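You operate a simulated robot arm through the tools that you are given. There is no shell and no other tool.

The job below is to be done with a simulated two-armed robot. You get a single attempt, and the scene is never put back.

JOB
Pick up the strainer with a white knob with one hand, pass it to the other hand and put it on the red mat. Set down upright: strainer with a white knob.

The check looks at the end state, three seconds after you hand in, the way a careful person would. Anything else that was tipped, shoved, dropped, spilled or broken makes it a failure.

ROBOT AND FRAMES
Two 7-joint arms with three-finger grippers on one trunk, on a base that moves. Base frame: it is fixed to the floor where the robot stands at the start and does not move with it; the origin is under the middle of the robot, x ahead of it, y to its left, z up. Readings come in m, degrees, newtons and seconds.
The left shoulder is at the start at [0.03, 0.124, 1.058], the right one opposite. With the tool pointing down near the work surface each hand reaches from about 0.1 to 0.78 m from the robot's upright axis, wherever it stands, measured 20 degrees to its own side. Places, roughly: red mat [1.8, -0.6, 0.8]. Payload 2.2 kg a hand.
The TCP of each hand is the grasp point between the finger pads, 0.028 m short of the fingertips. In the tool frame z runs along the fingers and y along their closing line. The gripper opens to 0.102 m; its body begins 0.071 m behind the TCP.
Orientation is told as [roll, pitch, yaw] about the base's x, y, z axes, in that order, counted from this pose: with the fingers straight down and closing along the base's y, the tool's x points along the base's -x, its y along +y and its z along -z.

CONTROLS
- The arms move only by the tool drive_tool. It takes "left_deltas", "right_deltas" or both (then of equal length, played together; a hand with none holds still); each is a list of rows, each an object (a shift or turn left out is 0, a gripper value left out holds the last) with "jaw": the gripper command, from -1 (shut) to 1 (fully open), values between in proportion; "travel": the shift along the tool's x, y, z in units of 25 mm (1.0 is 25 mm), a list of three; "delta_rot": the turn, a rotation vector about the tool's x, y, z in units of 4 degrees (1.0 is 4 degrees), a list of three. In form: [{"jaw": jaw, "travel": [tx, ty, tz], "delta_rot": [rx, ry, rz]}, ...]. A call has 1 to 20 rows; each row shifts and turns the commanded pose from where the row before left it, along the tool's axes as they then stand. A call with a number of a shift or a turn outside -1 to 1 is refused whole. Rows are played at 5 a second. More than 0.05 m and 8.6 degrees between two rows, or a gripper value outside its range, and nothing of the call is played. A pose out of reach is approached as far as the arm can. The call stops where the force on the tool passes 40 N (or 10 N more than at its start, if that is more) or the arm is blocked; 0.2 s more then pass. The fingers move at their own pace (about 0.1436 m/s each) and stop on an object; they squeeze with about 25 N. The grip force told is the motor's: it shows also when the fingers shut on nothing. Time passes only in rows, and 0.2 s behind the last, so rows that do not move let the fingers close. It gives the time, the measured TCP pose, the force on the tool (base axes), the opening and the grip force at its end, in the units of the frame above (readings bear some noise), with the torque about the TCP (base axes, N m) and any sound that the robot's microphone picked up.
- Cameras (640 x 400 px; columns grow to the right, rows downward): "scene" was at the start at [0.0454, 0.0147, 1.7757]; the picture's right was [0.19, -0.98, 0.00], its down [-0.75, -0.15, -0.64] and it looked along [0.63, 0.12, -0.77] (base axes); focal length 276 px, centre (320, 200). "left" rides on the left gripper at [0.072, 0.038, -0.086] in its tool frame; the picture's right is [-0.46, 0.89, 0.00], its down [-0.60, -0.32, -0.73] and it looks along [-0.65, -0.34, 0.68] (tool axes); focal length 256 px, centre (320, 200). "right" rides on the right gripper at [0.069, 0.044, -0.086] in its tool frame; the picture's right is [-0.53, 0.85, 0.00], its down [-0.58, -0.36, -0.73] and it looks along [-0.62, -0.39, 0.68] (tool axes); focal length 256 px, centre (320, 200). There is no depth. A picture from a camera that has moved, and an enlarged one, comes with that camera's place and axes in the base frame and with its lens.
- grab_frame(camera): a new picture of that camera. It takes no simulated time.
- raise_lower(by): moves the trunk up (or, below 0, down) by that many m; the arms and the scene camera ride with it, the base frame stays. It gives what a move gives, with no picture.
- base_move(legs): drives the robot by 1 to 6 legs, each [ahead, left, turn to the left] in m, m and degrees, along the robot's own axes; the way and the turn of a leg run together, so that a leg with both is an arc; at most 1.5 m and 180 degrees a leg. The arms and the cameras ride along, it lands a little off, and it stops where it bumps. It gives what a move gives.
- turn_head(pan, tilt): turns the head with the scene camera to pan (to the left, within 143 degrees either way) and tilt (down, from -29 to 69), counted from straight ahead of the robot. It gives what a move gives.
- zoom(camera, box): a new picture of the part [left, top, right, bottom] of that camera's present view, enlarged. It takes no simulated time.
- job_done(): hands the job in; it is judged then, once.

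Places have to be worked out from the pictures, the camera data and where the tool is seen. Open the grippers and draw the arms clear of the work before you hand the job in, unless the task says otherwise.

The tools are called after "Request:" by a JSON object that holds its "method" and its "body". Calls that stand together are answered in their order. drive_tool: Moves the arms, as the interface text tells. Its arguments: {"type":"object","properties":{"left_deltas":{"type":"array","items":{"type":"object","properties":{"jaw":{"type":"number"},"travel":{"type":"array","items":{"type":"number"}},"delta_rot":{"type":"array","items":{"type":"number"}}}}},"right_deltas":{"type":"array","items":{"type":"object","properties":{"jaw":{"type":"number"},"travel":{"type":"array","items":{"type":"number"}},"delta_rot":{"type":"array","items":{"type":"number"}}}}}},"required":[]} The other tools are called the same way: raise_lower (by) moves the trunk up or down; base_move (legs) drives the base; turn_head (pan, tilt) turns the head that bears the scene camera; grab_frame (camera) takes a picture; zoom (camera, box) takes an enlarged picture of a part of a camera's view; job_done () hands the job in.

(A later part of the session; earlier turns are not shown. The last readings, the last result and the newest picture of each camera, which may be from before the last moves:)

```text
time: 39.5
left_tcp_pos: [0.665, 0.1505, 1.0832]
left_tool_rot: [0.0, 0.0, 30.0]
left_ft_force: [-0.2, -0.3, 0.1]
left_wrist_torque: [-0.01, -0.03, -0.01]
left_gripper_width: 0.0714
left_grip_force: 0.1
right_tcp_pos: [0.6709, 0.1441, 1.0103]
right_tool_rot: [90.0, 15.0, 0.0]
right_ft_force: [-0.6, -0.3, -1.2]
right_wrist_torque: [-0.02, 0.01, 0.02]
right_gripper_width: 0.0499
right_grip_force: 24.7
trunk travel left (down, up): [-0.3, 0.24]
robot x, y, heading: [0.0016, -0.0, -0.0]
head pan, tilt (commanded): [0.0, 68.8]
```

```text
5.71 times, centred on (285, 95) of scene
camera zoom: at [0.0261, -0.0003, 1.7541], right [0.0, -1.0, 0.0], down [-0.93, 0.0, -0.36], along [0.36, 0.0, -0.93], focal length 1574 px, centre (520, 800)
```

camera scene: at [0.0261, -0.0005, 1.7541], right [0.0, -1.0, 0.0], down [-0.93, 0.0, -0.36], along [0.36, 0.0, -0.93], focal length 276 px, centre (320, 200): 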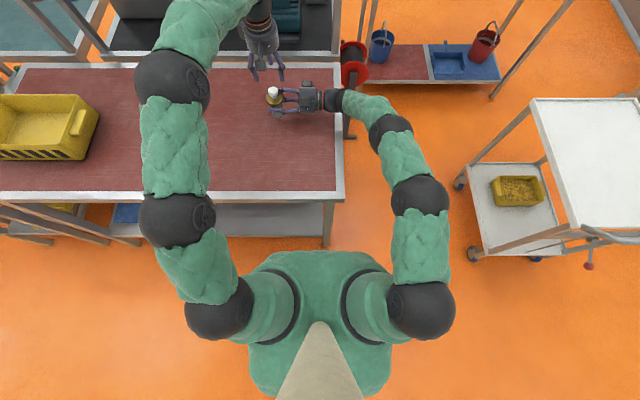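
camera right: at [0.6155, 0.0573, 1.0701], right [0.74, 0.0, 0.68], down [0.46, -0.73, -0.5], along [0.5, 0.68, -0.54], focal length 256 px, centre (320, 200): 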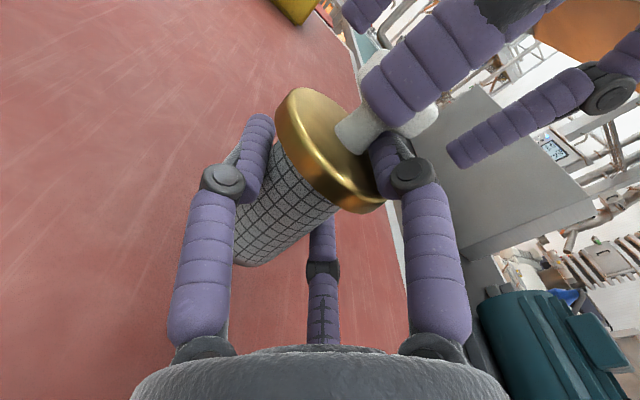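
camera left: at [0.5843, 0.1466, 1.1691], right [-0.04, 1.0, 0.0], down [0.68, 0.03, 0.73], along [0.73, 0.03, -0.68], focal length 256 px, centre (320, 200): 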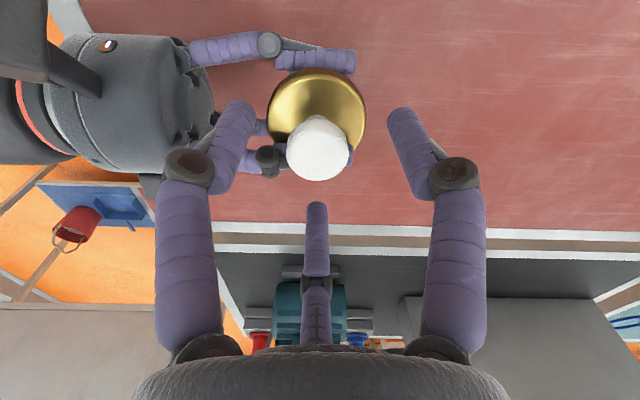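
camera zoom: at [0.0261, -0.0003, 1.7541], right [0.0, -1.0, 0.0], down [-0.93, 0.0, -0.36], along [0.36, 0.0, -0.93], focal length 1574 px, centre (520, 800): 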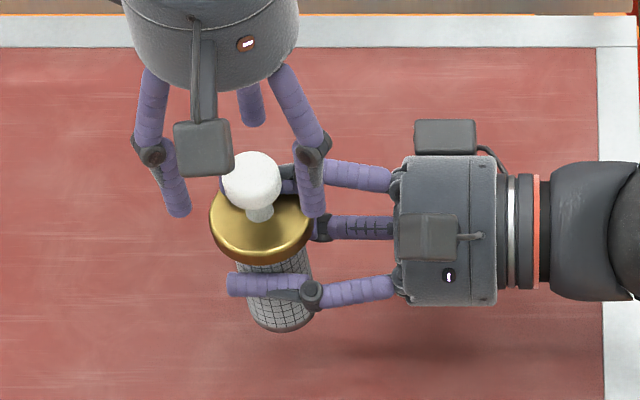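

The left fingers are centred around the knob, so I close the left gripper in two stages and check for contact.

Request:
{"method": "drive_tool", "body": {"left_deltas": [{"jaw": 0.1}, {"jaw": -0.1}, {"jaw": -0.22}, {"jaw": -0.22}]}}

Request:
{"method": "grab_frame", "body": {"camera": "left"}}

Request:
{"method": "grab_frame", "body": {"camera": "right"}}

Request:
{"method": "zoom", "body": {"camera": "scene", "box": [245, 70, 320, 125]}}

```text
time: 40.5
left_tcp_pos: [0.6656, 0.1502, 1.0826]
left_tool_rot: [-0.1, 0.0, 30.0]
left_ft_force: [-0.1, 0.4, -0.5]
left_wrist_torque: [0.01, 0.02, 0.0]
left_gripper_width: 0.0398
left_grip_force: 0.1
right_tcp_pos: [0.6714, 0.143, 1.0102]
right_tool_rot: [90.0, 15.1, 0.1]
right_ft_force: [-0.1, -0.4, -1.4]
right_wrist_torque: [0.01, -0.04, 0.01]
right_gripper_width: 0.0501
right_grip_force: 25.0
trunk travel left (down, up): [-0.3, 0.24]
robot x, y, heading: [0.0014, 0.0006, -0.1]
head pan, tilt (commanded): [0.0, 68.8]
```

```text
taken
camera left: at [0.5845, 0.1466, 1.1693], right [-0.04, 1.0, 0.0], down [0.68, 0.03, 0.73], along [0.73, 0.03, -0.68], focal length 256 px, centre (320, 200)
```

left: 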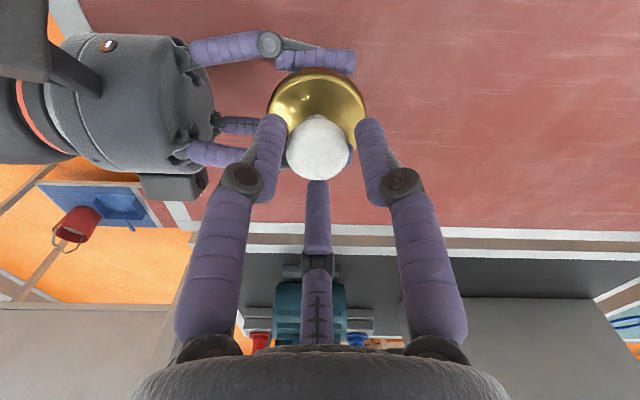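

```text
taken
camera right: at [0.6157, 0.0573, 1.07], right [0.74, 0.0, 0.68], down [0.46, -0.73, -0.5], along [0.5, 0.68, -0.54], focal length 256 px, centre (320, 200)
```

right: 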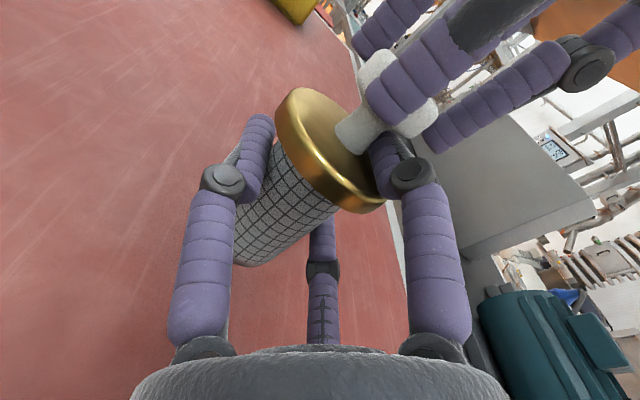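

```text
7.27 times, centred on (282, 98) of scene
camera zoom: at [0.0264, -0.0002, 1.7541], right [0.0, -1.0, 0.0], down [-0.93, 0.0, -0.36], along [0.36, 0.0, -0.93], focal length 2004 px, centre (593, 946)
```

zoom: 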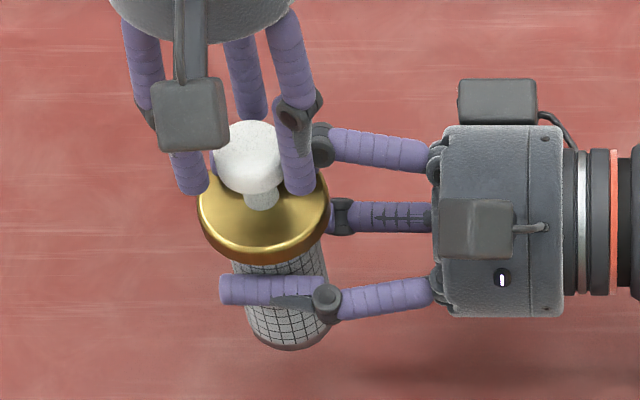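

There's no contact yet at a width of 0.040. I close the left hand the rest of the way onto the knob.

Request:
{"method": "drive_tool", "body": {"left_deltas": [{"jaw": -0.35}, {"jaw": -0.45}, {"jaw": -0.6}, {"jaw": -1}, {"jaw": -1}, {"jaw": -1}]}}

Request:
{"method": "grab_frame", "body": {"camera": "left"}}

Request:
{"method": "grab_frame", "body": {"camera": "right"}}

Request:
{"method": "zoom", "body": {"camera": "scene", "box": [245, 70, 320, 125]}}

```text
time: 42.0
left_tcp_pos: [0.6652, 0.1504, 1.0816]
left_tool_rot: [0.0, 0.1, 29.9]
left_ft_force: [-11.3, -13.6, 5.2]
left_wrist_torque: [-0.49, 0.5, 0.1]
left_gripper_width: 0.0308
left_grip_force: 24.6
right_tcp_pos: [0.6719, 0.1442, 1.0109]
right_tool_rot: [90.0, 15.1, 0.0]
right_ft_force: [11.9, 13.0, -7.1]
right_wrist_torque: [-0.51, 0.31, -0.23]
right_gripper_width: 0.0501
right_grip_force: 25.3
trunk travel left (down, up): [-0.3, 0.24]
robot x, y, heading: [0.0018, -0.001, 0.1]
head pan, tilt (commanded): [0.0, 68.8]
```

```text
taken
camera left: at [0.5841, 0.1458, 1.1692], right [-0.04, 1.0, 0.0], down [0.68, 0.03, 0.73], along [0.73, 0.03, -0.68], focal length 256 px, centre (320, 200)
```

left: 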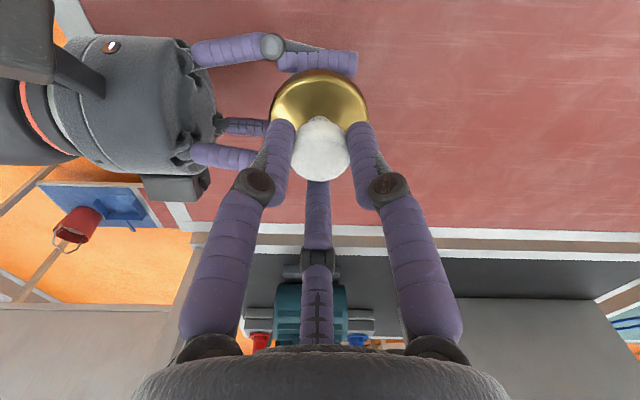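

```text
taken
camera right: at [0.6157, 0.0577, 1.0699], right [0.74, 0.0, 0.68], down [0.46, -0.73, -0.5], along [0.5, 0.68, -0.54], focal length 256 px, centre (320, 200)
```

right: 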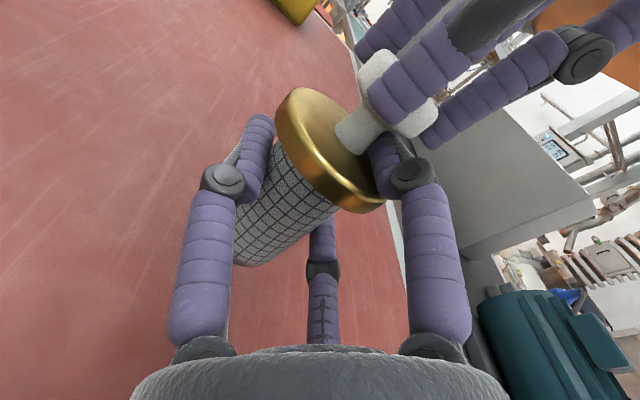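

```text
7.27 times, centred on (282, 98) of scene
camera zoom: at [0.0264, -0.0002, 1.7541], right [0.0, -1.0, 0.0], down [-0.93, 0.0, -0.36], along [0.36, 0.0, -0.93], focal length 2004 px, centre (593, 946)
```

zoom: 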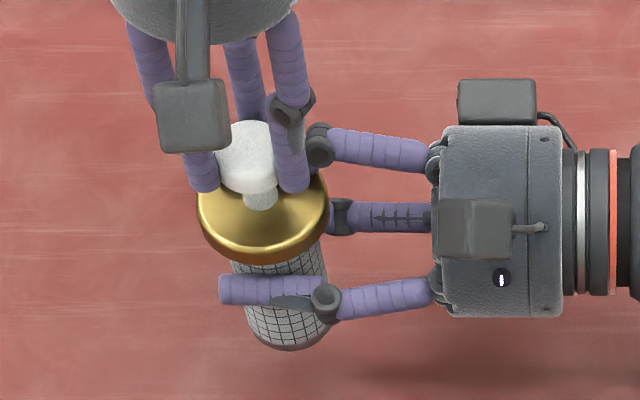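

Both hands hold the strainer at about 25 N each, with a small side load of about 13 N between them. I relax it by shifting the left hand about 1.5 mm before the right hand lets go.

Request:
{"method": "drive_tool", "body": {"left_deltas": [{"travel": [0.058, -0.02, 0]}, {}]}}

```text
time: 42.5
left_tcp_pos: [0.6652, 0.1494, 1.0827]
left_tool_rot: [0.0, 0.0, 30.0]
left_ft_force: [-3.5, -10.5, 1.2]
left_wrist_torque: [-0.39, 0.23, 0.08]
left_gripper_width: 0.0308
left_grip_force: 24.9
right_tcp_pos: [0.6712, 0.1441, 1.0104]
right_tool_rot: [90.1, 15.1, 0.1]
right_ft_force: [2.9, 9.7, -4.3]
right_wrist_torque: [-0.35, 0.06, -0.19]
right_gripper_width: 0.0499
right_grip_force: 25.1
trunk travel left (down, up): [-0.3, 0.24]
robot x, y, heading: [-0.0021, 0.003, 0.1]
head pan, tilt (commanded): [0.0, 68.8]
```

Request:
{"method": "drive_tool", "body": {"left_deltas": [{"travel": [0.06, -0.08, 0]}, {}]}}

```text
time: 43.1
left_tcp_pos: [0.665, 0.1483, 1.0824]
left_tool_rot: [0.0, -0.2, 30.1]
left_ft_force: [3.7, 4.0, -1.3]
left_wrist_torque: [0.07, -0.23, 0.08]
left_gripper_width: 0.0306
left_grip_force: 24.6
right_tcp_pos: [0.6707, 0.1429, 1.0114]
right_tool_rot: [90.1, 15.0, 0.0]
right_ft_force: [-3.6, -4.0, 0.0]
right_wrist_torque: [0.18, 0.0, 0.0]
right_gripper_width: 0.0501
right_grip_force: 25.3
trunk travel left (down, up): [-0.3, 0.24]
robot x, y, heading: [0.0013, 0.001, -0.0]
head pan, tilt (commanded): [0.0, 68.8]
```

The side load is now only about 5 N. I open the right hand in small steps while moving it along its −y, so its upper finger stays put in the neck gap while the other two fingers move away from the body.

Request:
{"method": "drive_tool", "body": {"right_deltas": [{"jaw": 0.039, "travel": [0, -0.06, 0]}, {"jaw": 0.098, "travel": [0, -0.06, 0]}, {"jaw": 0.157, "travel": [0, -0.06, 0]}, {"jaw": 0.216, "travel": [0, -0.06, 0]}, {}]}}

Request:
{"method": "grab_frame", "body": {"camera": "right"}}

Request:
{"method": "zoom", "body": {"camera": "scene", "box": [245, 70, 320, 125]}}

Request:
{"method": "zoom", "body": {"camera": "left", "box": [220, 20, 420, 200]}}

```text
time: 44.4
left_tcp_pos: [0.6638, 0.1463, 1.0822]
left_tool_rot: [-0.1, -0.1, 30.0]
left_ft_force: [0.7, 0.7, 0.9]
left_wrist_torque: [0.01, 0.0, 0.02]
left_gripper_width: 0.0307
left_grip_force: 24.6
right_tcp_pos: [0.669, 0.145, 1.0048]
right_tool_rot: [89.9, 15.0, 0.0]
right_ft_force: [0.6, 0.3, 0.5]
right_wrist_torque: [0.03, 0.0, -0.01]
right_gripper_width: 0.0621
right_grip_force: 0.0
trunk travel left (down, up): [-0.3, 0.24]
robot x, y, heading: [-0.0043, -0.0025, -0.2]
head pan, tilt (commanded): [0.0, 68.8]
```

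```text
taken
camera right: at [0.6144, 0.0572, 1.0637], right [0.74, 0.0, 0.68], down [0.46, -0.73, -0.5], along [0.5, 0.68, -0.54], focal length 256 px, centre (320, 200)
```

right: 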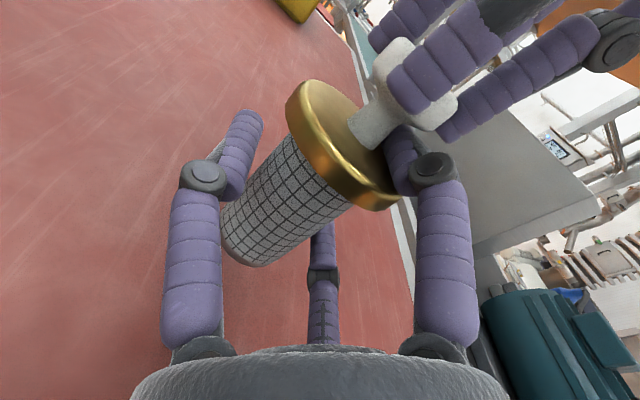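

```text
7.27 times, centred on (282, 98) of scene
camera zoom: at [0.0263, -0.0002, 1.7541], right [0.0, -1.0, 0.0], down [-0.93, 0.0, -0.36], along [0.36, 0.0, -0.93], focal length 2004 px, centre (593, 946)
```

zoom: 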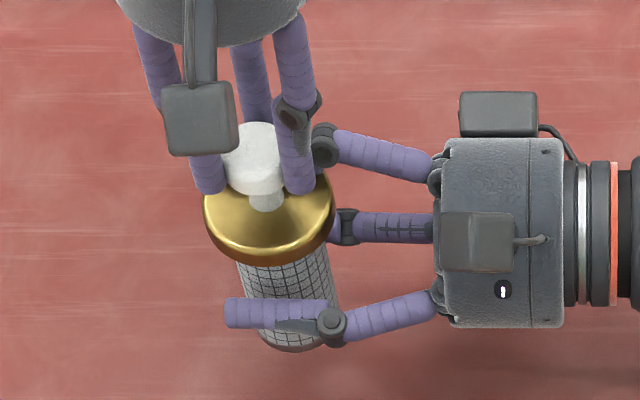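

```text
2.22 times, centred on (320, 110) of left
camera zoom: at [0.5828, 0.143, 1.1692], right [-0.04, 1.0, 0.0], down [0.68, 0.03, 0.73], along [0.73, 0.03, -0.68], focal length 569 px, centre (320, 400)
```

zoom: 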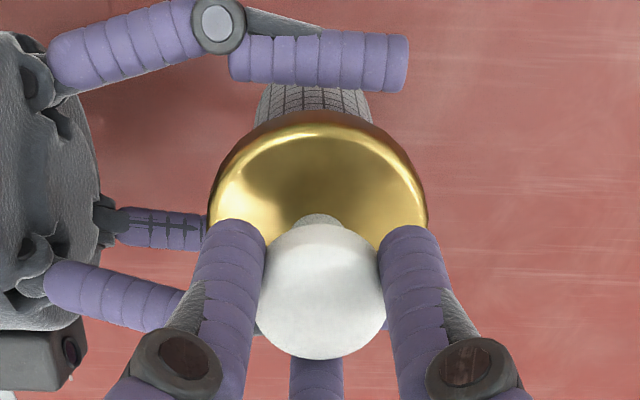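

The left hand now holds the strainer alone: right grip 0 N, left grip 24.6 N. I finish opening the right hand the same way, shift it to +X so its upper finger leaves the neck gap, and check before withdrawing.

Request:
{"method": "drive_tool", "body": {"right_deltas": [{"jaw": 0.275, "travel": [0, -0.06, 0]}, {"jaw": 0.333, "travel": [0, -0.06, 0]}, {"jaw": 0.392, "travel": [0, -0.06, 0]}, {"jaw": 0.45, "travel": [0, -0.06, 0]}, {}]}}

Request:
{"method": "grab_frame", "body": {"camera": "right"}}

Request:
{"method": "zoom", "body": {"camera": "scene", "box": [245, 70, 320, 125]}}

Request:
{"method": "zoom", "body": {"camera": "left", "box": [220, 20, 420, 200]}}

```text
time: 45.5
left_tcp_pos: [0.6634, 0.146, 1.0822]
left_tool_rot: [0.0, 0.1, 30.0]
left_ft_force: [0.7, 0.5, -0.6]
left_wrist_torque: [0.0, 0.0, 0.01]
left_gripper_width: 0.0309
left_grip_force: 25.6
right_tcp_pos: [0.6673, 0.1441, 0.9999]
right_tool_rot: [90.0, 15.0, 0.0]
right_ft_force: [0.5, -0.1, 0.5]
right_wrist_torque: [-0.01, -0.03, 0.01]
right_gripper_width: 0.0736
right_grip_force: 0.0
trunk travel left (down, up): [-0.3, 0.24]
robot x, y, heading: [0.0008, 0.0006, 0.4]
head pan, tilt (commanded): [0.0, 68.8]
```

```text
taken
camera right: at [0.6127, 0.0572, 1.0581], right [0.74, 0.0, 0.68], down [0.46, -0.73, -0.5], along [0.5, 0.68, -0.54], focal length 256 px, centre (320, 200)
```

right: 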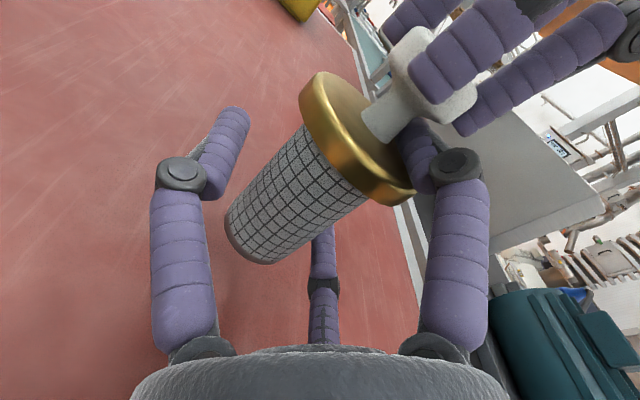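

```text
7.27 times, centred on (282, 98) of scene
camera zoom: at [0.0263, -0.0002, 1.7541], right [0.0, -1.0, 0.0], down [-0.93, 0.0, -0.36], along [0.36, 0.0, -0.93], focal length 2004 px, centre (593, 946)
```

zoom: 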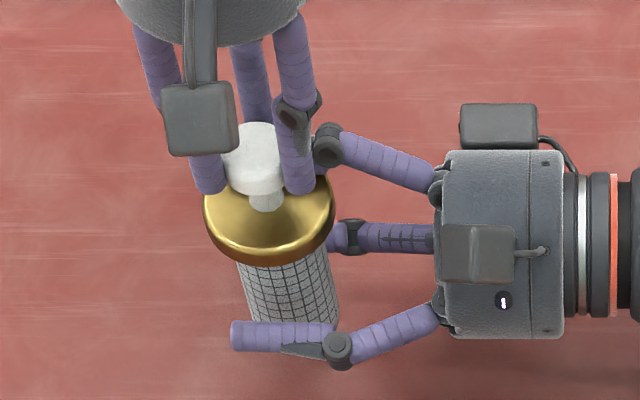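

```text
2.22 times, centred on (320, 110) of left
camera zoom: at [0.5828, 0.143, 1.1692], right [-0.04, 1.0, 0.0], down [0.68, 0.03, 0.73], along [0.73, 0.03, -0.68], focal length 569 px, centre (320, 400)
```

zoom: 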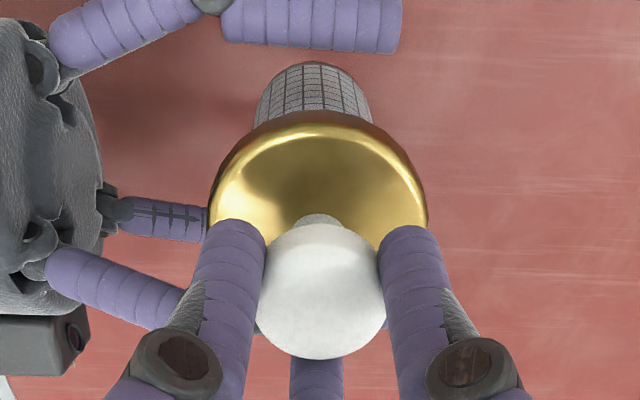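

The left view shows the strainer hanging within about 1° of vertical and clear of the right hand. I shift the right hand +8 mm in X and then withdraw it straight back to the right.

Request:
{"method": "drive_tool", "body": {"right_deltas": [{"travel": [-0.309, 0.083, 0]}, {"travel": [0, 0, -0.6]}, {"travel": [0, 0, -0.8]}, {"travel": [0, 0, -1]}, {"travel": [0, 0, -1]}, {"travel": [0, 0, -1]}, {"travel": [0, 0, -1]}, {"travel": [0, 0, -1]}, {}]}}

Request:
{"method": "grab_frame", "body": {"camera": "scene"}}

Request:
{"method": "grab_frame", "body": {"camera": "left"}}

Request:
{"method": "grab_frame", "body": {"camera": "right"}}

```text
time: 47.5
left_tcp_pos: [0.6642, 0.1473, 1.0831]
left_tool_rot: [0.0, -0.1, 30.0]
left_ft_force: [-0.5, 0.0, 0.1]
left_wrist_torque: [-0.05, 0.02, 0.03]
left_gripper_width: 0.0309
left_grip_force: 24.9
right_tcp_pos: [0.6762, -0.0164, 0.9997]
right_tool_rot: [90.0, 15.0, 0.0]
right_ft_force: [-0.1, -0.7, -0.8]
right_wrist_torque: [0.02, -0.01, 0.0]
right_gripper_width: 0.0737
right_grip_force: 0.2
trunk travel left (down, up): [-0.3, 0.24]
robot x, y, heading: [-0.0005, 0.0017, -0.1]
head pan, tilt (commanded): [0.0, 68.8]
```

```text
taken
camera scene: at [0.0264, 0.0003, 1.7541], right [0.0, -1.0, 0.0], down [-0.93, 0.0, -0.36], along [0.36, 0.0, -0.93], focal length 276 px, centre (320, 200)
```

scene: 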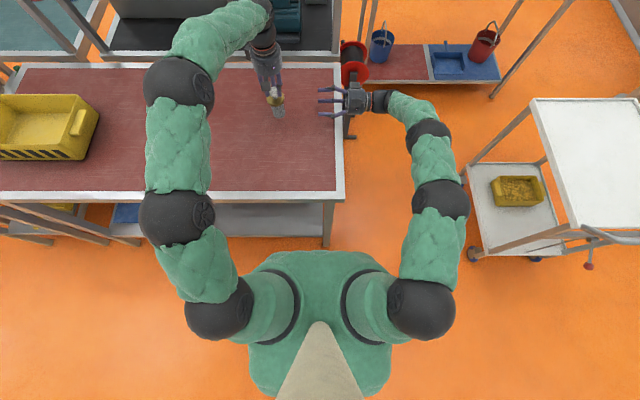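

```text
taken
camera left: at [0.5828, 0.1434, 1.1692], right [-0.04, 1.0, 0.0], down [0.68, 0.03, 0.73], along [0.73, 0.03, -0.68], focal length 256 px, centre (320, 200)
```

left: 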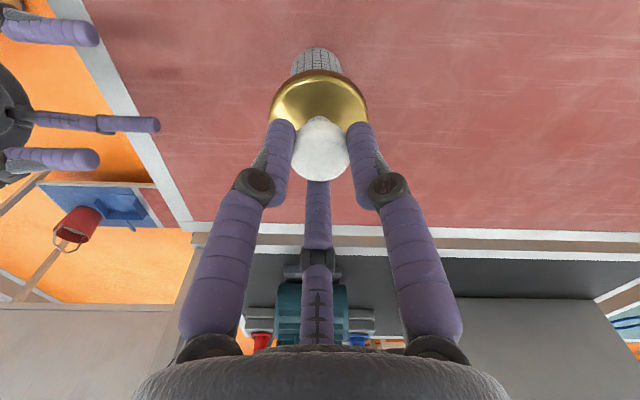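

```text
taken
camera right: at [0.6206, -0.1029, 1.0585], right [0.74, 0.0, 0.68], down [0.46, -0.73, -0.5], along [0.5, 0.68, -0.54], focal length 256 px, centre (320, 200)
```

right: 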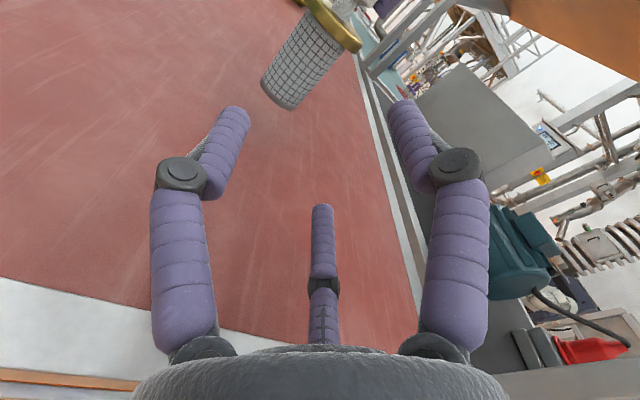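

The handover is complete and the left hand alone holds the strainer upright. Next I lift and retract both hands for driving, keeping the right hand well away from the strainer.

Request:
{"method": "drive_tool", "body": {"left_deltas": [{"travel": [0, 0, -0.8]}, {"travel": [0, 0, -0.8]}, {"travel": [0.693, 0.4, -0.8]}, {"travel": [0.693, 0.4, -0.8]}, {"travel": [0.693, 0.4, -0.8]}, {"travel": [0.693, 0.4, -0.8]}, {"travel": [0.693, 0.4, -0.8]}, {"travel": [0.693, 0.4, -0.8]}, {}], "right_deltas": [{"travel": [0, 0, -0.8]}, {"travel": [0.26, 0.966, -0.8]}, {"travel": [0.98, 0.566, -0.8]}, {"travel": [0.98, 0.566, -0.8]}, {"travel": [0.98, 0.566, -0.8]}, {"travel": [0.98, 0.566, -0.8]}, {"travel": [0.98, 0.566, -0.8]}, {"travel": [0.98, 0.566, -0.8]}, {}]}}

Request:
{"method": "grab_frame", "body": {"camera": "scene"}}

Request:
{"method": "grab_frame", "body": {"camera": "left"}}

```text
time: 49.5
left_tcp_pos: [0.5453, 0.1463, 1.2414]
left_tool_rot: [-0.1, 0.1, 30.0]
left_ft_force: [1.3, 0.5, -2.9]
left_wrist_torque: [0.05, 0.02, -0.01]
left_gripper_width: 0.0308
left_grip_force: 25.3
right_tcp_pos: [0.5556, -0.1753, 1.1429]
right_tool_rot: [90.0, 15.1, 0.0]
right_ft_force: [-0.2, -0.7, 0.2]
right_wrist_torque: [-0.01, -0.01, 0.08]
right_gripper_width: 0.0739
right_grip_force: 0.1
trunk travel left (down, up): [-0.3, 0.24]
robot x, y, heading: [0.0005, 0.0021, -0.3]
head pan, tilt (commanded): [0.0, 68.8]
```

```text
taken
camera scene: at [0.0282, -0.0001, 1.754], right [0.0, -1.0, 0.0], down [-0.93, 0.0, -0.36], along [0.36, 0.0, -0.93], focal length 276 px, centre (320, 200)
```

scene: 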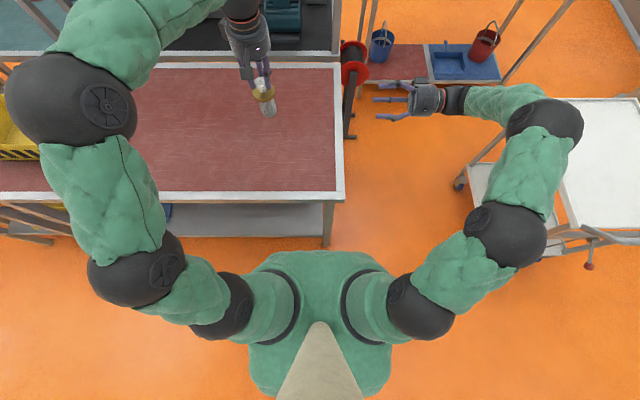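

```text
taken
camera left: at [0.4642, 0.1425, 1.3285], right [-0.04, 1.0, 0.0], down [0.68, 0.03, 0.73], along [0.73, 0.03, -0.68], focal length 256 px, centre (320, 200)
```

left: 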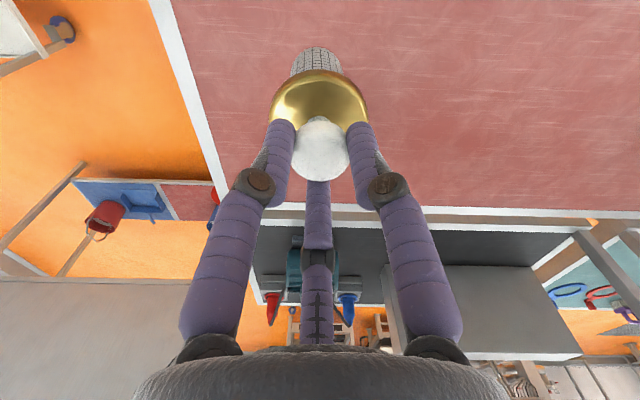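

The grip is stable (width 0.0308, 25 N). I back the base away from the bench by 0.6 m first.

Request:
{"method": "base_move", "body": {"legs": [[-0.3, 0, 0], [-0.3, 0, 0]]}}

Request:
{"method": "grab_frame", "body": {"camera": "left"}}

Request:
{"method": "grab_frame", "body": {"camera": "scene"}}

```text
time: 53.3
left_tcp_pos: [-0.0607, 0.1463, 1.2424]
left_tool_rot: [0.0, 0.0, 29.9]
left_ft_force: [-0.7, 0.1, -2.1]
left_wrist_torque: [-0.04, -0.04, 0.02]
left_gripper_width: 0.0309
left_grip_force: 25.4
right_tcp_pos: [-0.05, -0.1766, 1.1436]
right_tool_rot: [90.0, 15.0, -0.1]
right_ft_force: [-0.5, -0.6, -1.0]
right_wrist_torque: [0.0, -0.02, -0.02]
right_gripper_width: 0.0738
right_grip_force: 0.1
trunk travel left (down, up): [-0.3, 0.24]
robot x, y, heading: [-0.6059, 0.0002, 0.0]
head pan, tilt (commanded): [0.0, 68.8]
```

```text
taken
camera left: at [-0.1418, 0.1418, 1.3294], right [-0.04, 1.0, 0.0], down [0.68, 0.03, 0.73], along [0.73, 0.03, -0.68], focal length 256 px, centre (320, 200)
```

left: 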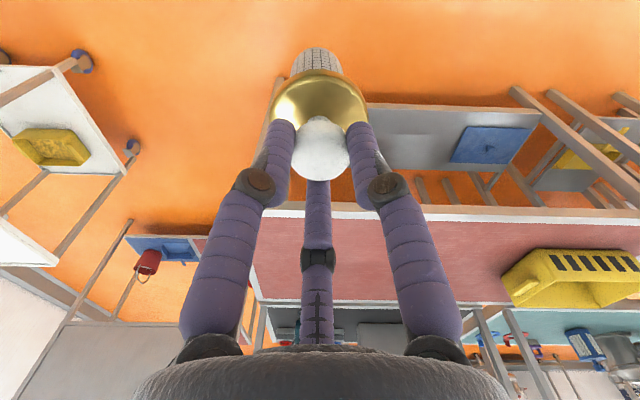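

```text
taken
camera scene: at [-0.5792, 0.0002, 1.7541], right [0.0, -1.0, 0.0], down [-0.93, 0.0, -0.36], along [0.36, 0.0, -0.93], focal length 276 px, centre (320, 200)
```

scene: 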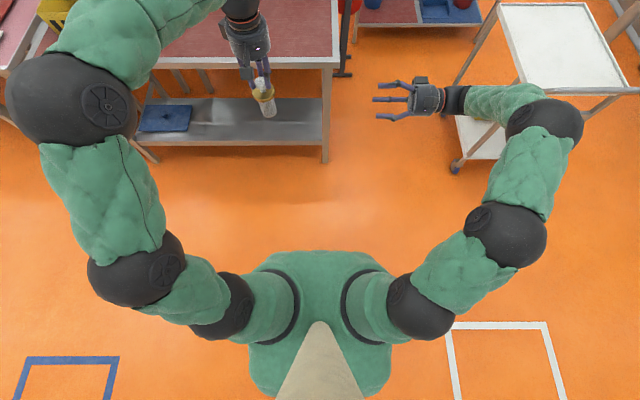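

The drive was smooth and the grip is unchanged. I turn right 90° to face the wall, then look along the route.

Request:
{"method": "base_move", "body": {"legs": [[0, 0, -45], [0, 0, -45]]}}

Request:
{"method": "turn_head", "body": {"pan": 50, "tilt": 35}}

Request:
{"method": "grab_frame", "body": {"camera": "scene"}}

Request:
{"method": "turn_head", "body": {"pan": 0, "tilt": 35}}

Request:
{"method": "grab_frame", "body": {"camera": "scene"}}

```text
time: 57.8
left_tcp_pos: [-0.4576, -0.5434, 1.2428]
left_tool_rot: [0.0, -0.1, -59.9]
left_ft_force: [-0.7, -0.1, -2.1]
left_wrist_torque: [-0.04, -0.01, 0.01]
left_gripper_width: 0.0308
left_grip_force: 24.9
right_tcp_pos: [-0.7801, -0.5549, 1.1431]
right_tool_rot: [90.1, 15.0, -89.8]
right_ft_force: [-0.1, -0.5, -0.2]
right_wrist_torque: [0.01, 0.0, -0.04]
right_gripper_width: 0.0741
right_grip_force: 0.0
trunk travel left (down, up): [-0.3, 0.24]
robot x, y, heading: [-0.6055, 0.0047, -89.6]
head pan, tilt (commanded): [0.0, 68.8]
```

```text
time: 59.0
left_tcp_pos: [-0.4576, -0.5436, 1.2433]
left_tool_rot: [0.0, 0.1, -59.9]
left_ft_force: [-0.3, 0.1, -1.2]
left_wrist_torque: [-0.02, 0.0, 0.02]
left_gripper_width: 0.0306
left_grip_force: 24.9
right_tcp_pos: [-0.7796, -0.5556, 1.1433]
right_tool_rot: [90.0, 15.0, -89.9]
right_ft_force: [1.6, -0.3, -0.3]
right_wrist_torque: [0.02, -0.01, 0.0]
right_gripper_width: 0.0739
right_grip_force: 0.1
trunk travel left (down, up): [-0.3, 0.24]
robot x, y, heading: [-0.6013, 0.0031, -90.0]
head pan, tilt (commanded): [50.0, 35.0]
```

```text
taken
camera scene: at [-0.537, -0.0267, 1.7977], right [-0.64, -0.77, 0.0], down [-0.44, 0.37, -0.82], along [0.63, -0.53, -0.57], focal length 276 px, centre (320, 200)
```

scene: 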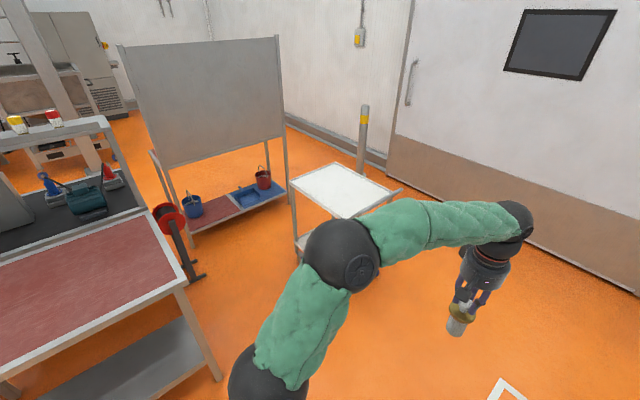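

```text
time: 60.1
left_tcp_pos: [-0.457, -0.5426, 1.2424]
left_tool_rot: [0.0, 0.0, -60.0]
left_ft_force: [-0.5, -0.1, -1.1]
left_wrist_torque: [-0.04, 0.06, 0.01]
left_gripper_width: 0.0304
left_grip_force: 24.7
right_tcp_pos: [-0.7796, -0.5547, 1.1431]
right_tool_rot: [90.0, 15.0, -89.9]
right_ft_force: [-0.2, 0.0, 0.3]
right_wrist_torque: [-0.02, 0.01, -0.01]
right_gripper_width: 0.0742
right_grip_force: 0.1
trunk travel left (down, up): [-0.3, 0.24]
robot x, y, heading: [-0.608, -0.0045, -90.1]
head pan, tilt (commanded): [0.0, 35.0]
```

```text
taken
camera scene: at [-0.6043, -0.0582, 1.7977], right [-1.0, 0.0, 0.0], down [0.0, 0.57, -0.82], along [0.0, -0.82, -0.57], focal length 276 px, centre (320, 200)
```

scene: 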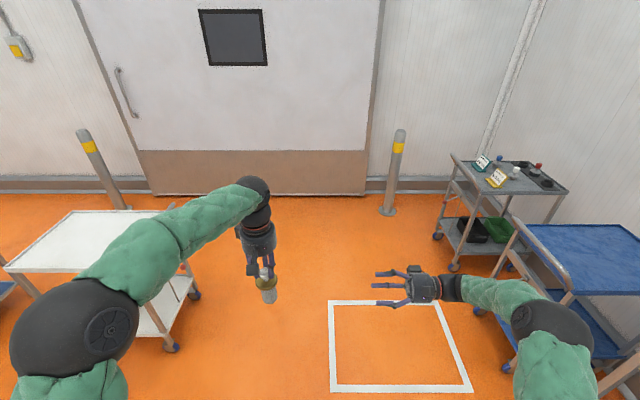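

The corridor between the cart (right side y ≈ −1.35), the table end (y ≈ −1.4) and the bollard (y ≈ −2.43) is clear if I travel along y ≈ −1.9 facing the wall. I drive ahead to y ≈ −1.9.

Request:
{"method": "base_move", "body": {"legs": [[0.95, 0, 0], [0.95, 0, 0]]}}

Request:
{"method": "turn_head", "body": {"pan": 80, "tilt": 35}}

Request:
{"method": "grab_frame", "body": {"camera": "scene"}}

Request:
{"method": "grab_frame", "body": {"camera": "left"}}

```text
time: 69.7
left_tcp_pos: [-0.4603, -2.4397, 1.2424]
left_tool_rot: [0.0, -0.1, -60.0]
left_ft_force: [0.3, -0.3, -1.4]
left_wrist_torque: [-0.01, 0.01, -0.02]
left_gripper_width: 0.0305
left_grip_force: 25.1
right_tcp_pos: [-0.7825, -2.4506, 1.1425]
right_tool_rot: [90.1, 15.1, -89.8]
right_ft_force: [0.0, 0.6, 0.7]
right_wrist_torque: [0.01, 0.0, 0.02]
right_gripper_width: 0.0741
right_grip_force: 0.1
trunk travel left (down, up): [-0.3, 0.24]
robot x, y, heading: [-0.6073, -1.8963, -90.0]
head pan, tilt (commanded): [0.0, 35.0]
```

```text
time: 71.2
left_tcp_pos: [-0.4603, -2.441, 1.2424]
left_tool_rot: [0.0, 0.0, -59.9]
left_ft_force: [0.3, -0.5, -1.8]
left_wrist_torque: [0.01, 0.0, -0.01]
left_gripper_width: 0.0306
left_grip_force: 24.7
right_tcp_pos: [-0.7826, -2.4513, 1.1429]
right_tool_rot: [90.0, 15.0, -89.9]
right_ft_force: [-0.1, 0.3, -0.3]
right_wrist_torque: [-0.01, -0.01, -0.02]
right_gripper_width: 0.0742
right_grip_force: 0.1
trunk travel left (down, up): [-0.3, 0.24]
robot x, y, heading: [-0.6064, -1.8953, -90.0]
head pan, tilt (commanded): [80.0, 35.0]
```

```text
taken
camera scene: at [-0.5208, -1.8813, 1.7978], right [-0.17, -0.98, 0.0], down [-0.56, 0.1, -0.82], along [0.81, -0.14, -0.57], focal length 276 px, centre (320, 200)
```

scene: 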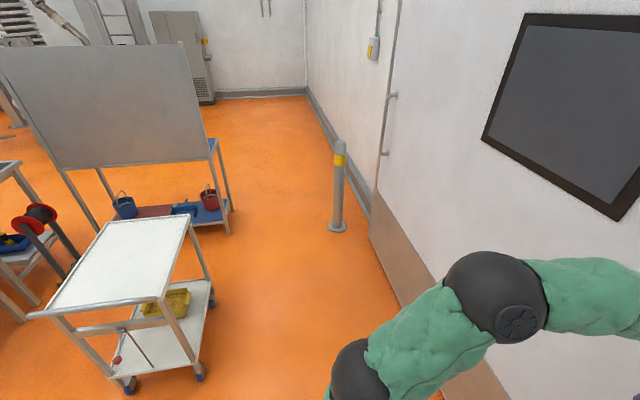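

```text
taken
camera left: at [-0.4633, -2.3585, 1.3291], right [1.0, 0.04, 0.0], down [0.03, -0.68, 0.73], along [0.03, -0.73, -0.68], focal length 256 px, centre (320, 200)
```

left: 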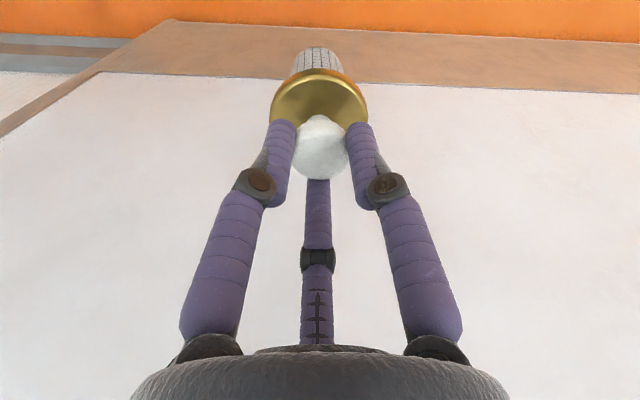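

Measured from here, the gap runs from y = −1.37 (table leg) to about −2.31 (bollard foot), so I'll centre at y ≈ −1.84. I strafe left (+x) past the cart.

Request:
{"method": "base_move", "body": {"legs": [[-0.055, 0.6, 0], [0, 0.9, 0]]}}

Request:
{"method": "grab_frame", "body": {"camera": "scene"}}

```text
time: 78.8
left_tcp_pos: [1.0194, -2.3873, 1.2429]
left_tool_rot: [0.0, 0.0, -60.2]
left_ft_force: [-0.5, -0.2, -1.1]
left_wrist_torque: [-0.01, 0.01, 0.01]
left_gripper_width: 0.0302
left_grip_force: 24.9
right_tcp_pos: [0.6978, -2.3983, 1.1434]
right_tool_rot: [90.0, 14.9, -90.2]
right_ft_force: [0.0, -0.8, -0.6]
right_wrist_torque: [0.0, 0.05, 0.01]
right_gripper_width: 0.0738
right_grip_force: 0.1
trunk travel left (down, up): [-0.3, 0.24]
robot x, y, heading: [0.872, -1.8429, -90.0]
head pan, tilt (commanded): [80.0, 35.0]
```

```text
taken
camera scene: at [0.962, -1.8297, 1.7977], right [-0.18, -0.98, 0.0], down [-0.56, 0.1, -0.82], along [0.81, -0.14, -0.57], focal length 276 px, centre (320, 200)
```

scene: 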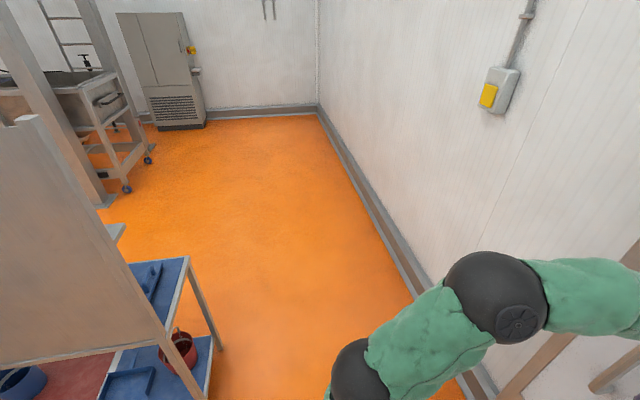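

The far side is open floor up to about x ≈ 3.8. I continue strafing left past the bollard and the table end to x ≈ 2.95.

Request:
{"method": "base_move", "body": {"legs": [[0, 0.7, 0], [0, 0.7, 0], [0, 0.7, 0]]}}

Request:
{"method": "turn_head", "body": {"pan": 100, "tilt": 35}}

Request:
{"method": "grab_frame", "body": {"camera": "scene"}}

Request:
{"method": "turn_head", "body": {"pan": -120, "tilt": 35}}

Request:
{"method": "grab_frame", "body": {"camera": "scene"}}

```text
time: 89.5
left_tcp_pos: [3.108, -2.3996, 1.2425]
left_tool_rot: [0.1, -0.1, -60.3]
left_ft_force: [-0.3, 0.4, -1.1]
left_wrist_torque: [0.03, -0.01, -0.02]
left_gripper_width: 0.0299
left_grip_force: 25.2
right_tcp_pos: [2.7866, -2.4087, 1.1437]
right_tool_rot: [90.1, 15.1, -90.3]
right_ft_force: [-0.4, -0.5, -0.7]
right_wrist_torque: [0.03, 0.01, 0.01]
right_gripper_width: 0.0737
right_grip_force: 0.1
trunk travel left (down, up): [-0.3, 0.24]
robot x, y, heading: [2.9703, -1.8533, -90.3]
head pan, tilt (commanded): [80.0, 35.0]
```

```text
time: 90.3
left_tcp_pos: [3.108, -2.3992, 1.2427]
left_tool_rot: [0.0, 0.0, -60.3]
left_ft_force: [0.1, -0.2, -1.3]
left_wrist_torque: [-0.05, -0.05, 0.0]
left_gripper_width: 0.0298
left_grip_force: 25.4
right_tcp_pos: [2.7854, -2.4081, 1.1435]
right_tool_rot: [89.9, 15.0, -90.3]
right_ft_force: [0.3, 1.3, 0.5]
right_wrist_torque: [-0.02, -0.01, 0.03]
right_gripper_width: 0.0739
right_grip_force: 0.0
trunk travel left (down, up): [-0.3, 0.24]
robot x, y, heading: [2.9634, -1.8554, -90.1]
head pan, tilt (commanded): [100.0, 35.0]
```

```text
taken
camera scene: at [3.0509, -1.8104, 1.7978], right [0.17, -0.99, 0.0], down [-0.57, -0.1, -0.82], along [0.81, 0.14, -0.57], focal length 276 px, centre (320, 200)
```

scene: 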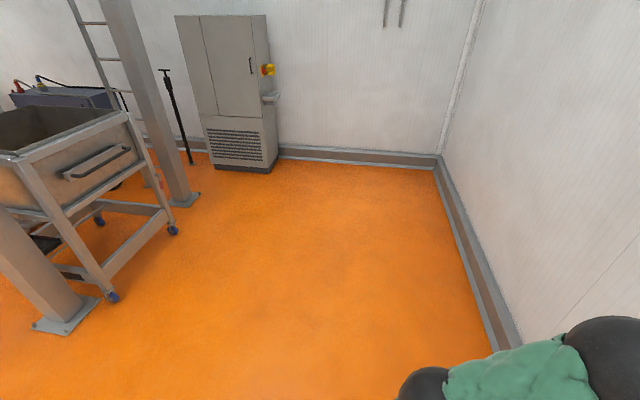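

```text
time: 93.5
left_tcp_pos: [3.1076, -2.399, 1.2419]
left_tool_rot: [0.0, -0.1, -60.4]
left_ft_force: [0.5, -0.3, -0.7]
left_wrist_torque: [0.0, 0.02, 0.0]
left_gripper_width: 0.03
left_grip_force: 25.4
right_tcp_pos: [2.7862, -2.409, 1.1434]
right_tool_rot: [90.0, 14.9, -90.4]
right_ft_force: [-0.7, -0.2, 0.5]
right_wrist_torque: [0.0, 0.01, 0.02]
right_gripper_width: 0.0738
right_grip_force: 0.1
trunk travel left (down, up): [-0.3, 0.24]
robot x, y, heading: [2.9667, -1.8523, -90.3]
head pan, tilt (commanded): [-120.0, 35.0]
```

```text
taken
camera scene: at [2.888, -1.7808, 1.7978], right [0.5, 0.86, 0.0], down [0.5, -0.29, -0.82], along [-0.71, 0.41, -0.57], focal length 276 px, centre (320, 200)
```

scene: 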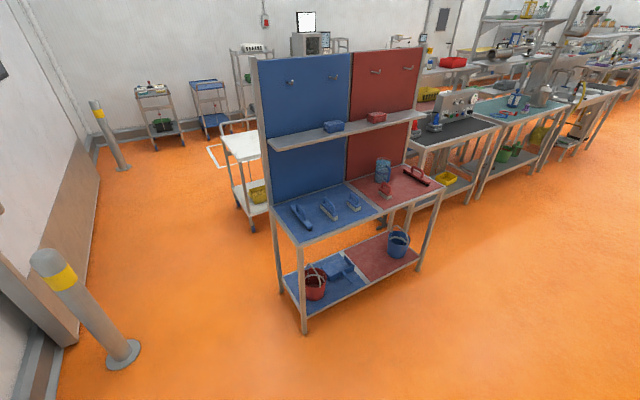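

I can now see the mat side: a shadow board whose red half holds the red mat. There are already a few items on the mat, and a narrow shelf above. I check my grip and zoom in on the mat.

Request:
{"method": "zoom", "body": {"camera": "scene", "box": [340, 130, 460, 230]}}

Request:
{"method": "grab_frame", "body": {"camera": "left"}}

```text
4.00 times, centred on (400, 180) of scene
camera zoom: at [2.888, -1.7808, 1.7978], right [0.5, 0.86, 0.0], down [0.5, -0.29, -0.82], along [-0.71, 0.41, -0.57], focal length 1102 px, centre (0, 280)
```

zoom: 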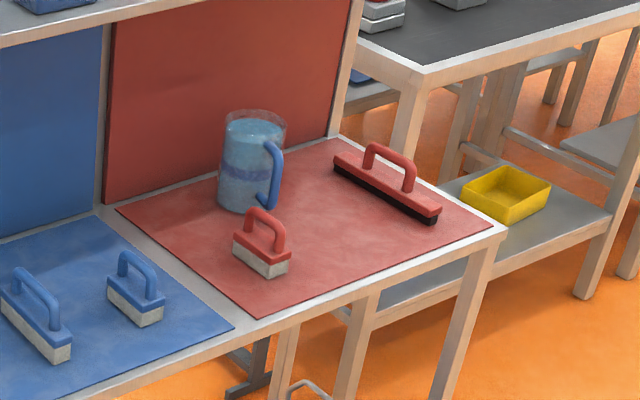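

```text
taken
camera left: at [3.1054, -2.3184, 1.3291], right [1.0, 0.04, 0.0], down [0.02, -0.68, 0.73], along [0.03, -0.73, -0.68], focal length 256 px, centre (320, 200)
```

left: 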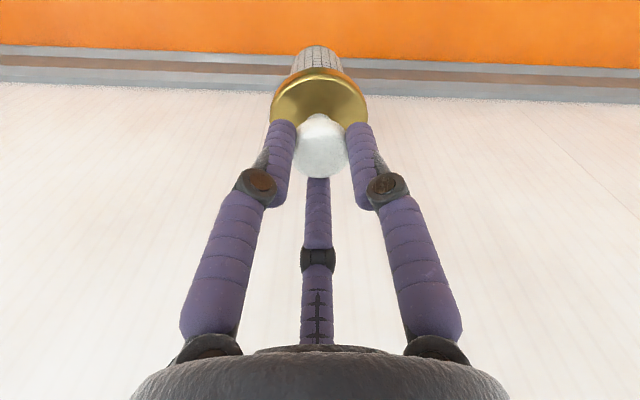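

The knob is creeping very slowly in the fingers (0.8 mm narrower since the handover), so I'll not waste simulated time. At mat height z ≈ 0.82 the mat spans x 1.61–1.96, y −0.80 to −0.30. There is a free spot near (1.87, −0.52) between the brush, the jug and the squeegee. I turn to face the table.

Request:
{"method": "base_move", "body": {"legs": [[0, 0, -89.7]]}}

Request:
{"method": "grab_frame", "body": {"camera": "left"}}

```text
time: 97.7
left_tcp_pos: [2.4208, -2.0052, 1.2432]
left_tool_rot: [0.0, 0.0, -149.5]
left_ft_force: [-0.3, 0.2, -0.9]
left_wrist_torque: [-0.01, 0.0, 0.0]
left_gripper_width: 0.0298
left_grip_force: 25.0
right_tcp_pos: [2.407, -1.6839, 1.1416]
right_tool_rot: [89.9, 15.0, -179.5]
right_ft_force: [0.8, -0.1, 0.0]
right_wrist_torque: [-0.02, 0.03, 0.0]
right_gripper_width: 0.074
right_grip_force: 0.0
trunk travel left (down, up): [-0.3, 0.24]
robot x, y, heading: [2.964, -1.8528, -179.5]
head pan, tilt (commanded): [-120.0, 35.0]
```

```text
taken
camera left: at [2.5029, -2.0017, 1.3292], right [0.05, -1.0, 0.0], down [-0.68, -0.03, 0.73], along [-0.73, -0.04, -0.68], focal length 256 px, centre (320, 200)
```

left: 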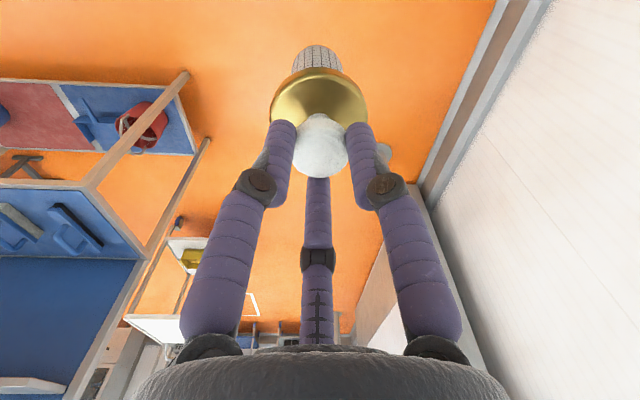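

The heading is good and the grip is steady. I strafe right (world +y) to line up with the free spot on the red mat.

Request:
{"method": "base_move", "body": {"legs": [[0, -0.74, -0.5], [0, -0.735, 0]]}}

Request:
{"method": "turn_head", "body": {"pan": 8, "tilt": 45}}

Request:
{"method": "grab_frame", "body": {"camera": "scene"}}

Request:
{"method": "grab_frame", "body": {"camera": "left"}}

```text
time: 105.3
left_tcp_pos: [2.4133, -0.5267, 1.2424]
left_tool_rot: [0.0, 0.0, -149.7]
left_ft_force: [0.3, 0.1, -2.7]
left_wrist_torque: [-0.08, 0.01, -0.02]
left_gripper_width: 0.0299
left_grip_force: 25.5
right_tcp_pos: [2.4, -0.2043, 1.1436]
right_tool_rot: [90.1, 15.0, -179.6]
right_ft_force: [0.2, -0.4, -0.5]
right_wrist_torque: [0.01, 0.03, -0.02]
right_gripper_width: 0.0737
right_grip_force: 0.0
trunk travel left (down, up): [-0.3, 0.24]
robot x, y, heading: [2.9547, -0.3773, -179.6]
head pan, tilt (commanded): [-120.0, 35.0]
```

```text
time: 107.4
left_tcp_pos: [2.4131, -0.5286, 1.2434]
left_tool_rot: [0.0, -0.1, -149.6]
left_ft_force: [-0.4, -0.2, -1.2]
left_wrist_torque: [0.0, -0.02, 0.02]
left_gripper_width: 0.0294
left_grip_force: 25.6
right_tcp_pos: [2.3998, -0.2047, 1.1427]
right_tool_rot: [90.0, 15.0, -179.6]
right_ft_force: [-0.2, 0.4, -0.6]
right_wrist_torque: [-0.01, 0.0, -0.02]
right_gripper_width: 0.0742
right_grip_force: 0.1
trunk travel left (down, up): [-0.3, 0.24]
robot x, y, heading: [2.9573, -0.3795, -179.6]
head pan, tilt (commanded): [8.0, 45.0]
```

```text
taken
camera scene: at [2.9053, -0.3891, 1.7829], right [-0.14, 0.99, 0.0], down [0.7, 0.1, -0.71], along [-0.7, -0.1, -0.71], focal length 276 px, centre (320, 200)
```

scene: 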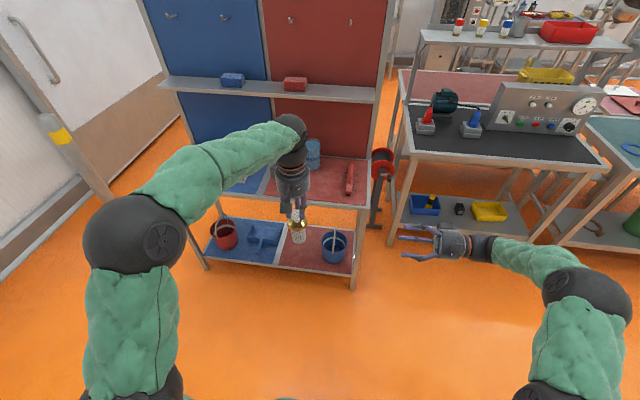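

```text
taken
camera left: at [2.4948, -0.524, 1.3291], right [0.05, -1.0, 0.0], down [-0.68, -0.03, 0.73], along [-0.73, -0.03, -0.68], focal length 256 px, centre (320, 200)
```

left: 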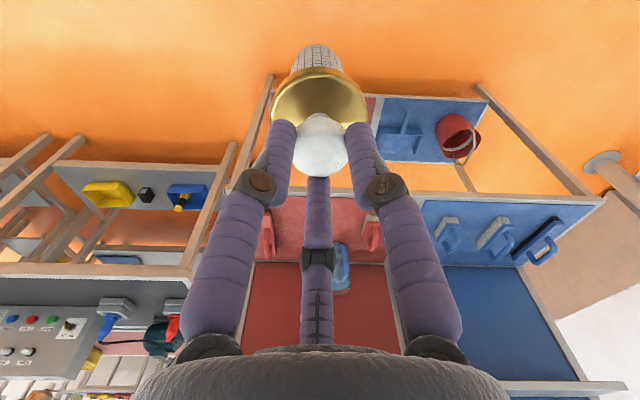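

I'm aligned. While holding still, I zoom on the mat from the scene and left cameras to fix the mat height and the free spot.

Request:
{"method": "zoom", "body": {"camera": "scene", "box": [260, 130, 390, 215]}}

Request:
{"method": "zoom", "body": {"camera": "left", "box": [220, 180, 430, 300]}}

Request:
{"method": "grab_frame", "body": {"camera": "right"}}

```text
4.71 times, centred on (325, 172) of scene
camera zoom: at [2.9053, -0.3891, 1.7829], right [-0.14, 0.99, 0.0], down [0.7, 0.1, -0.71], along [-0.7, -0.1, -0.71], focal length 1297 px, centre (296, 329)
```

zoom: 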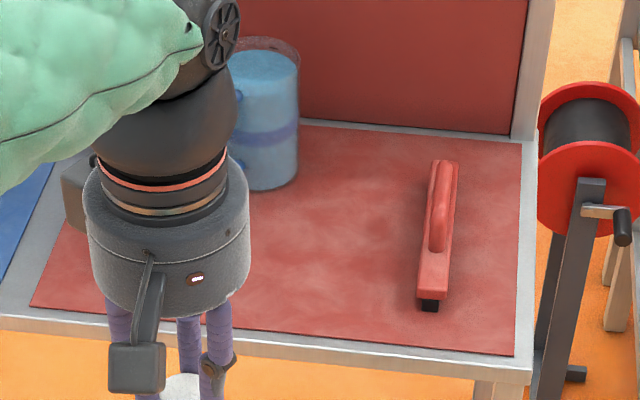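

```text
3.05 times, centred on (325, 240) of left
camera zoom: at [2.4948, -0.524, 1.3291], right [0.05, -1.0, 0.0], down [-0.68, -0.03, 0.73], along [-0.73, -0.03, -0.68], focal length 780 px, centre (305, 78)
```

zoom: 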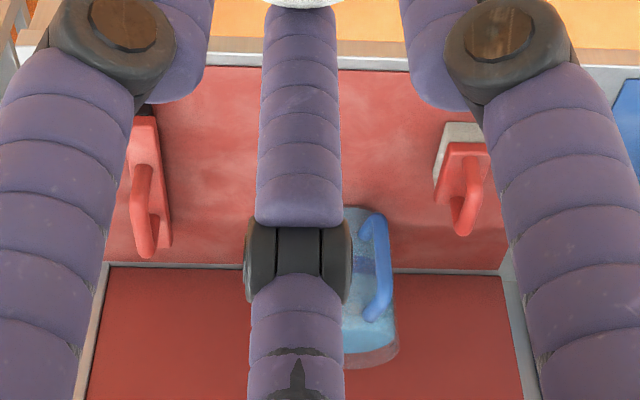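

```text
taken
camera right: at [2.4549, -0.119, 1.2023], right [-0.74, 0.0, 0.68], down [-0.47, 0.73, -0.5], along [-0.49, -0.69, -0.54], focal length 256 px, centre (320, 200)
```

right: 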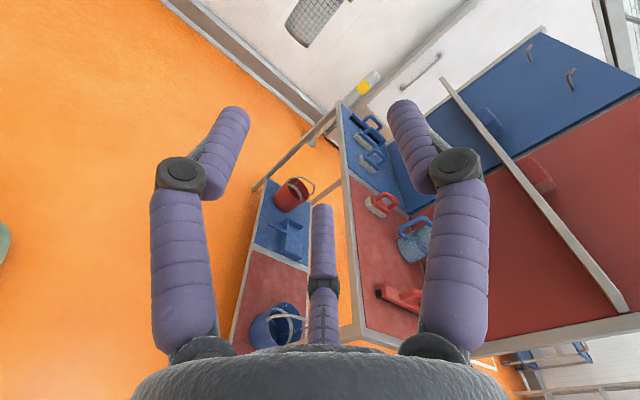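

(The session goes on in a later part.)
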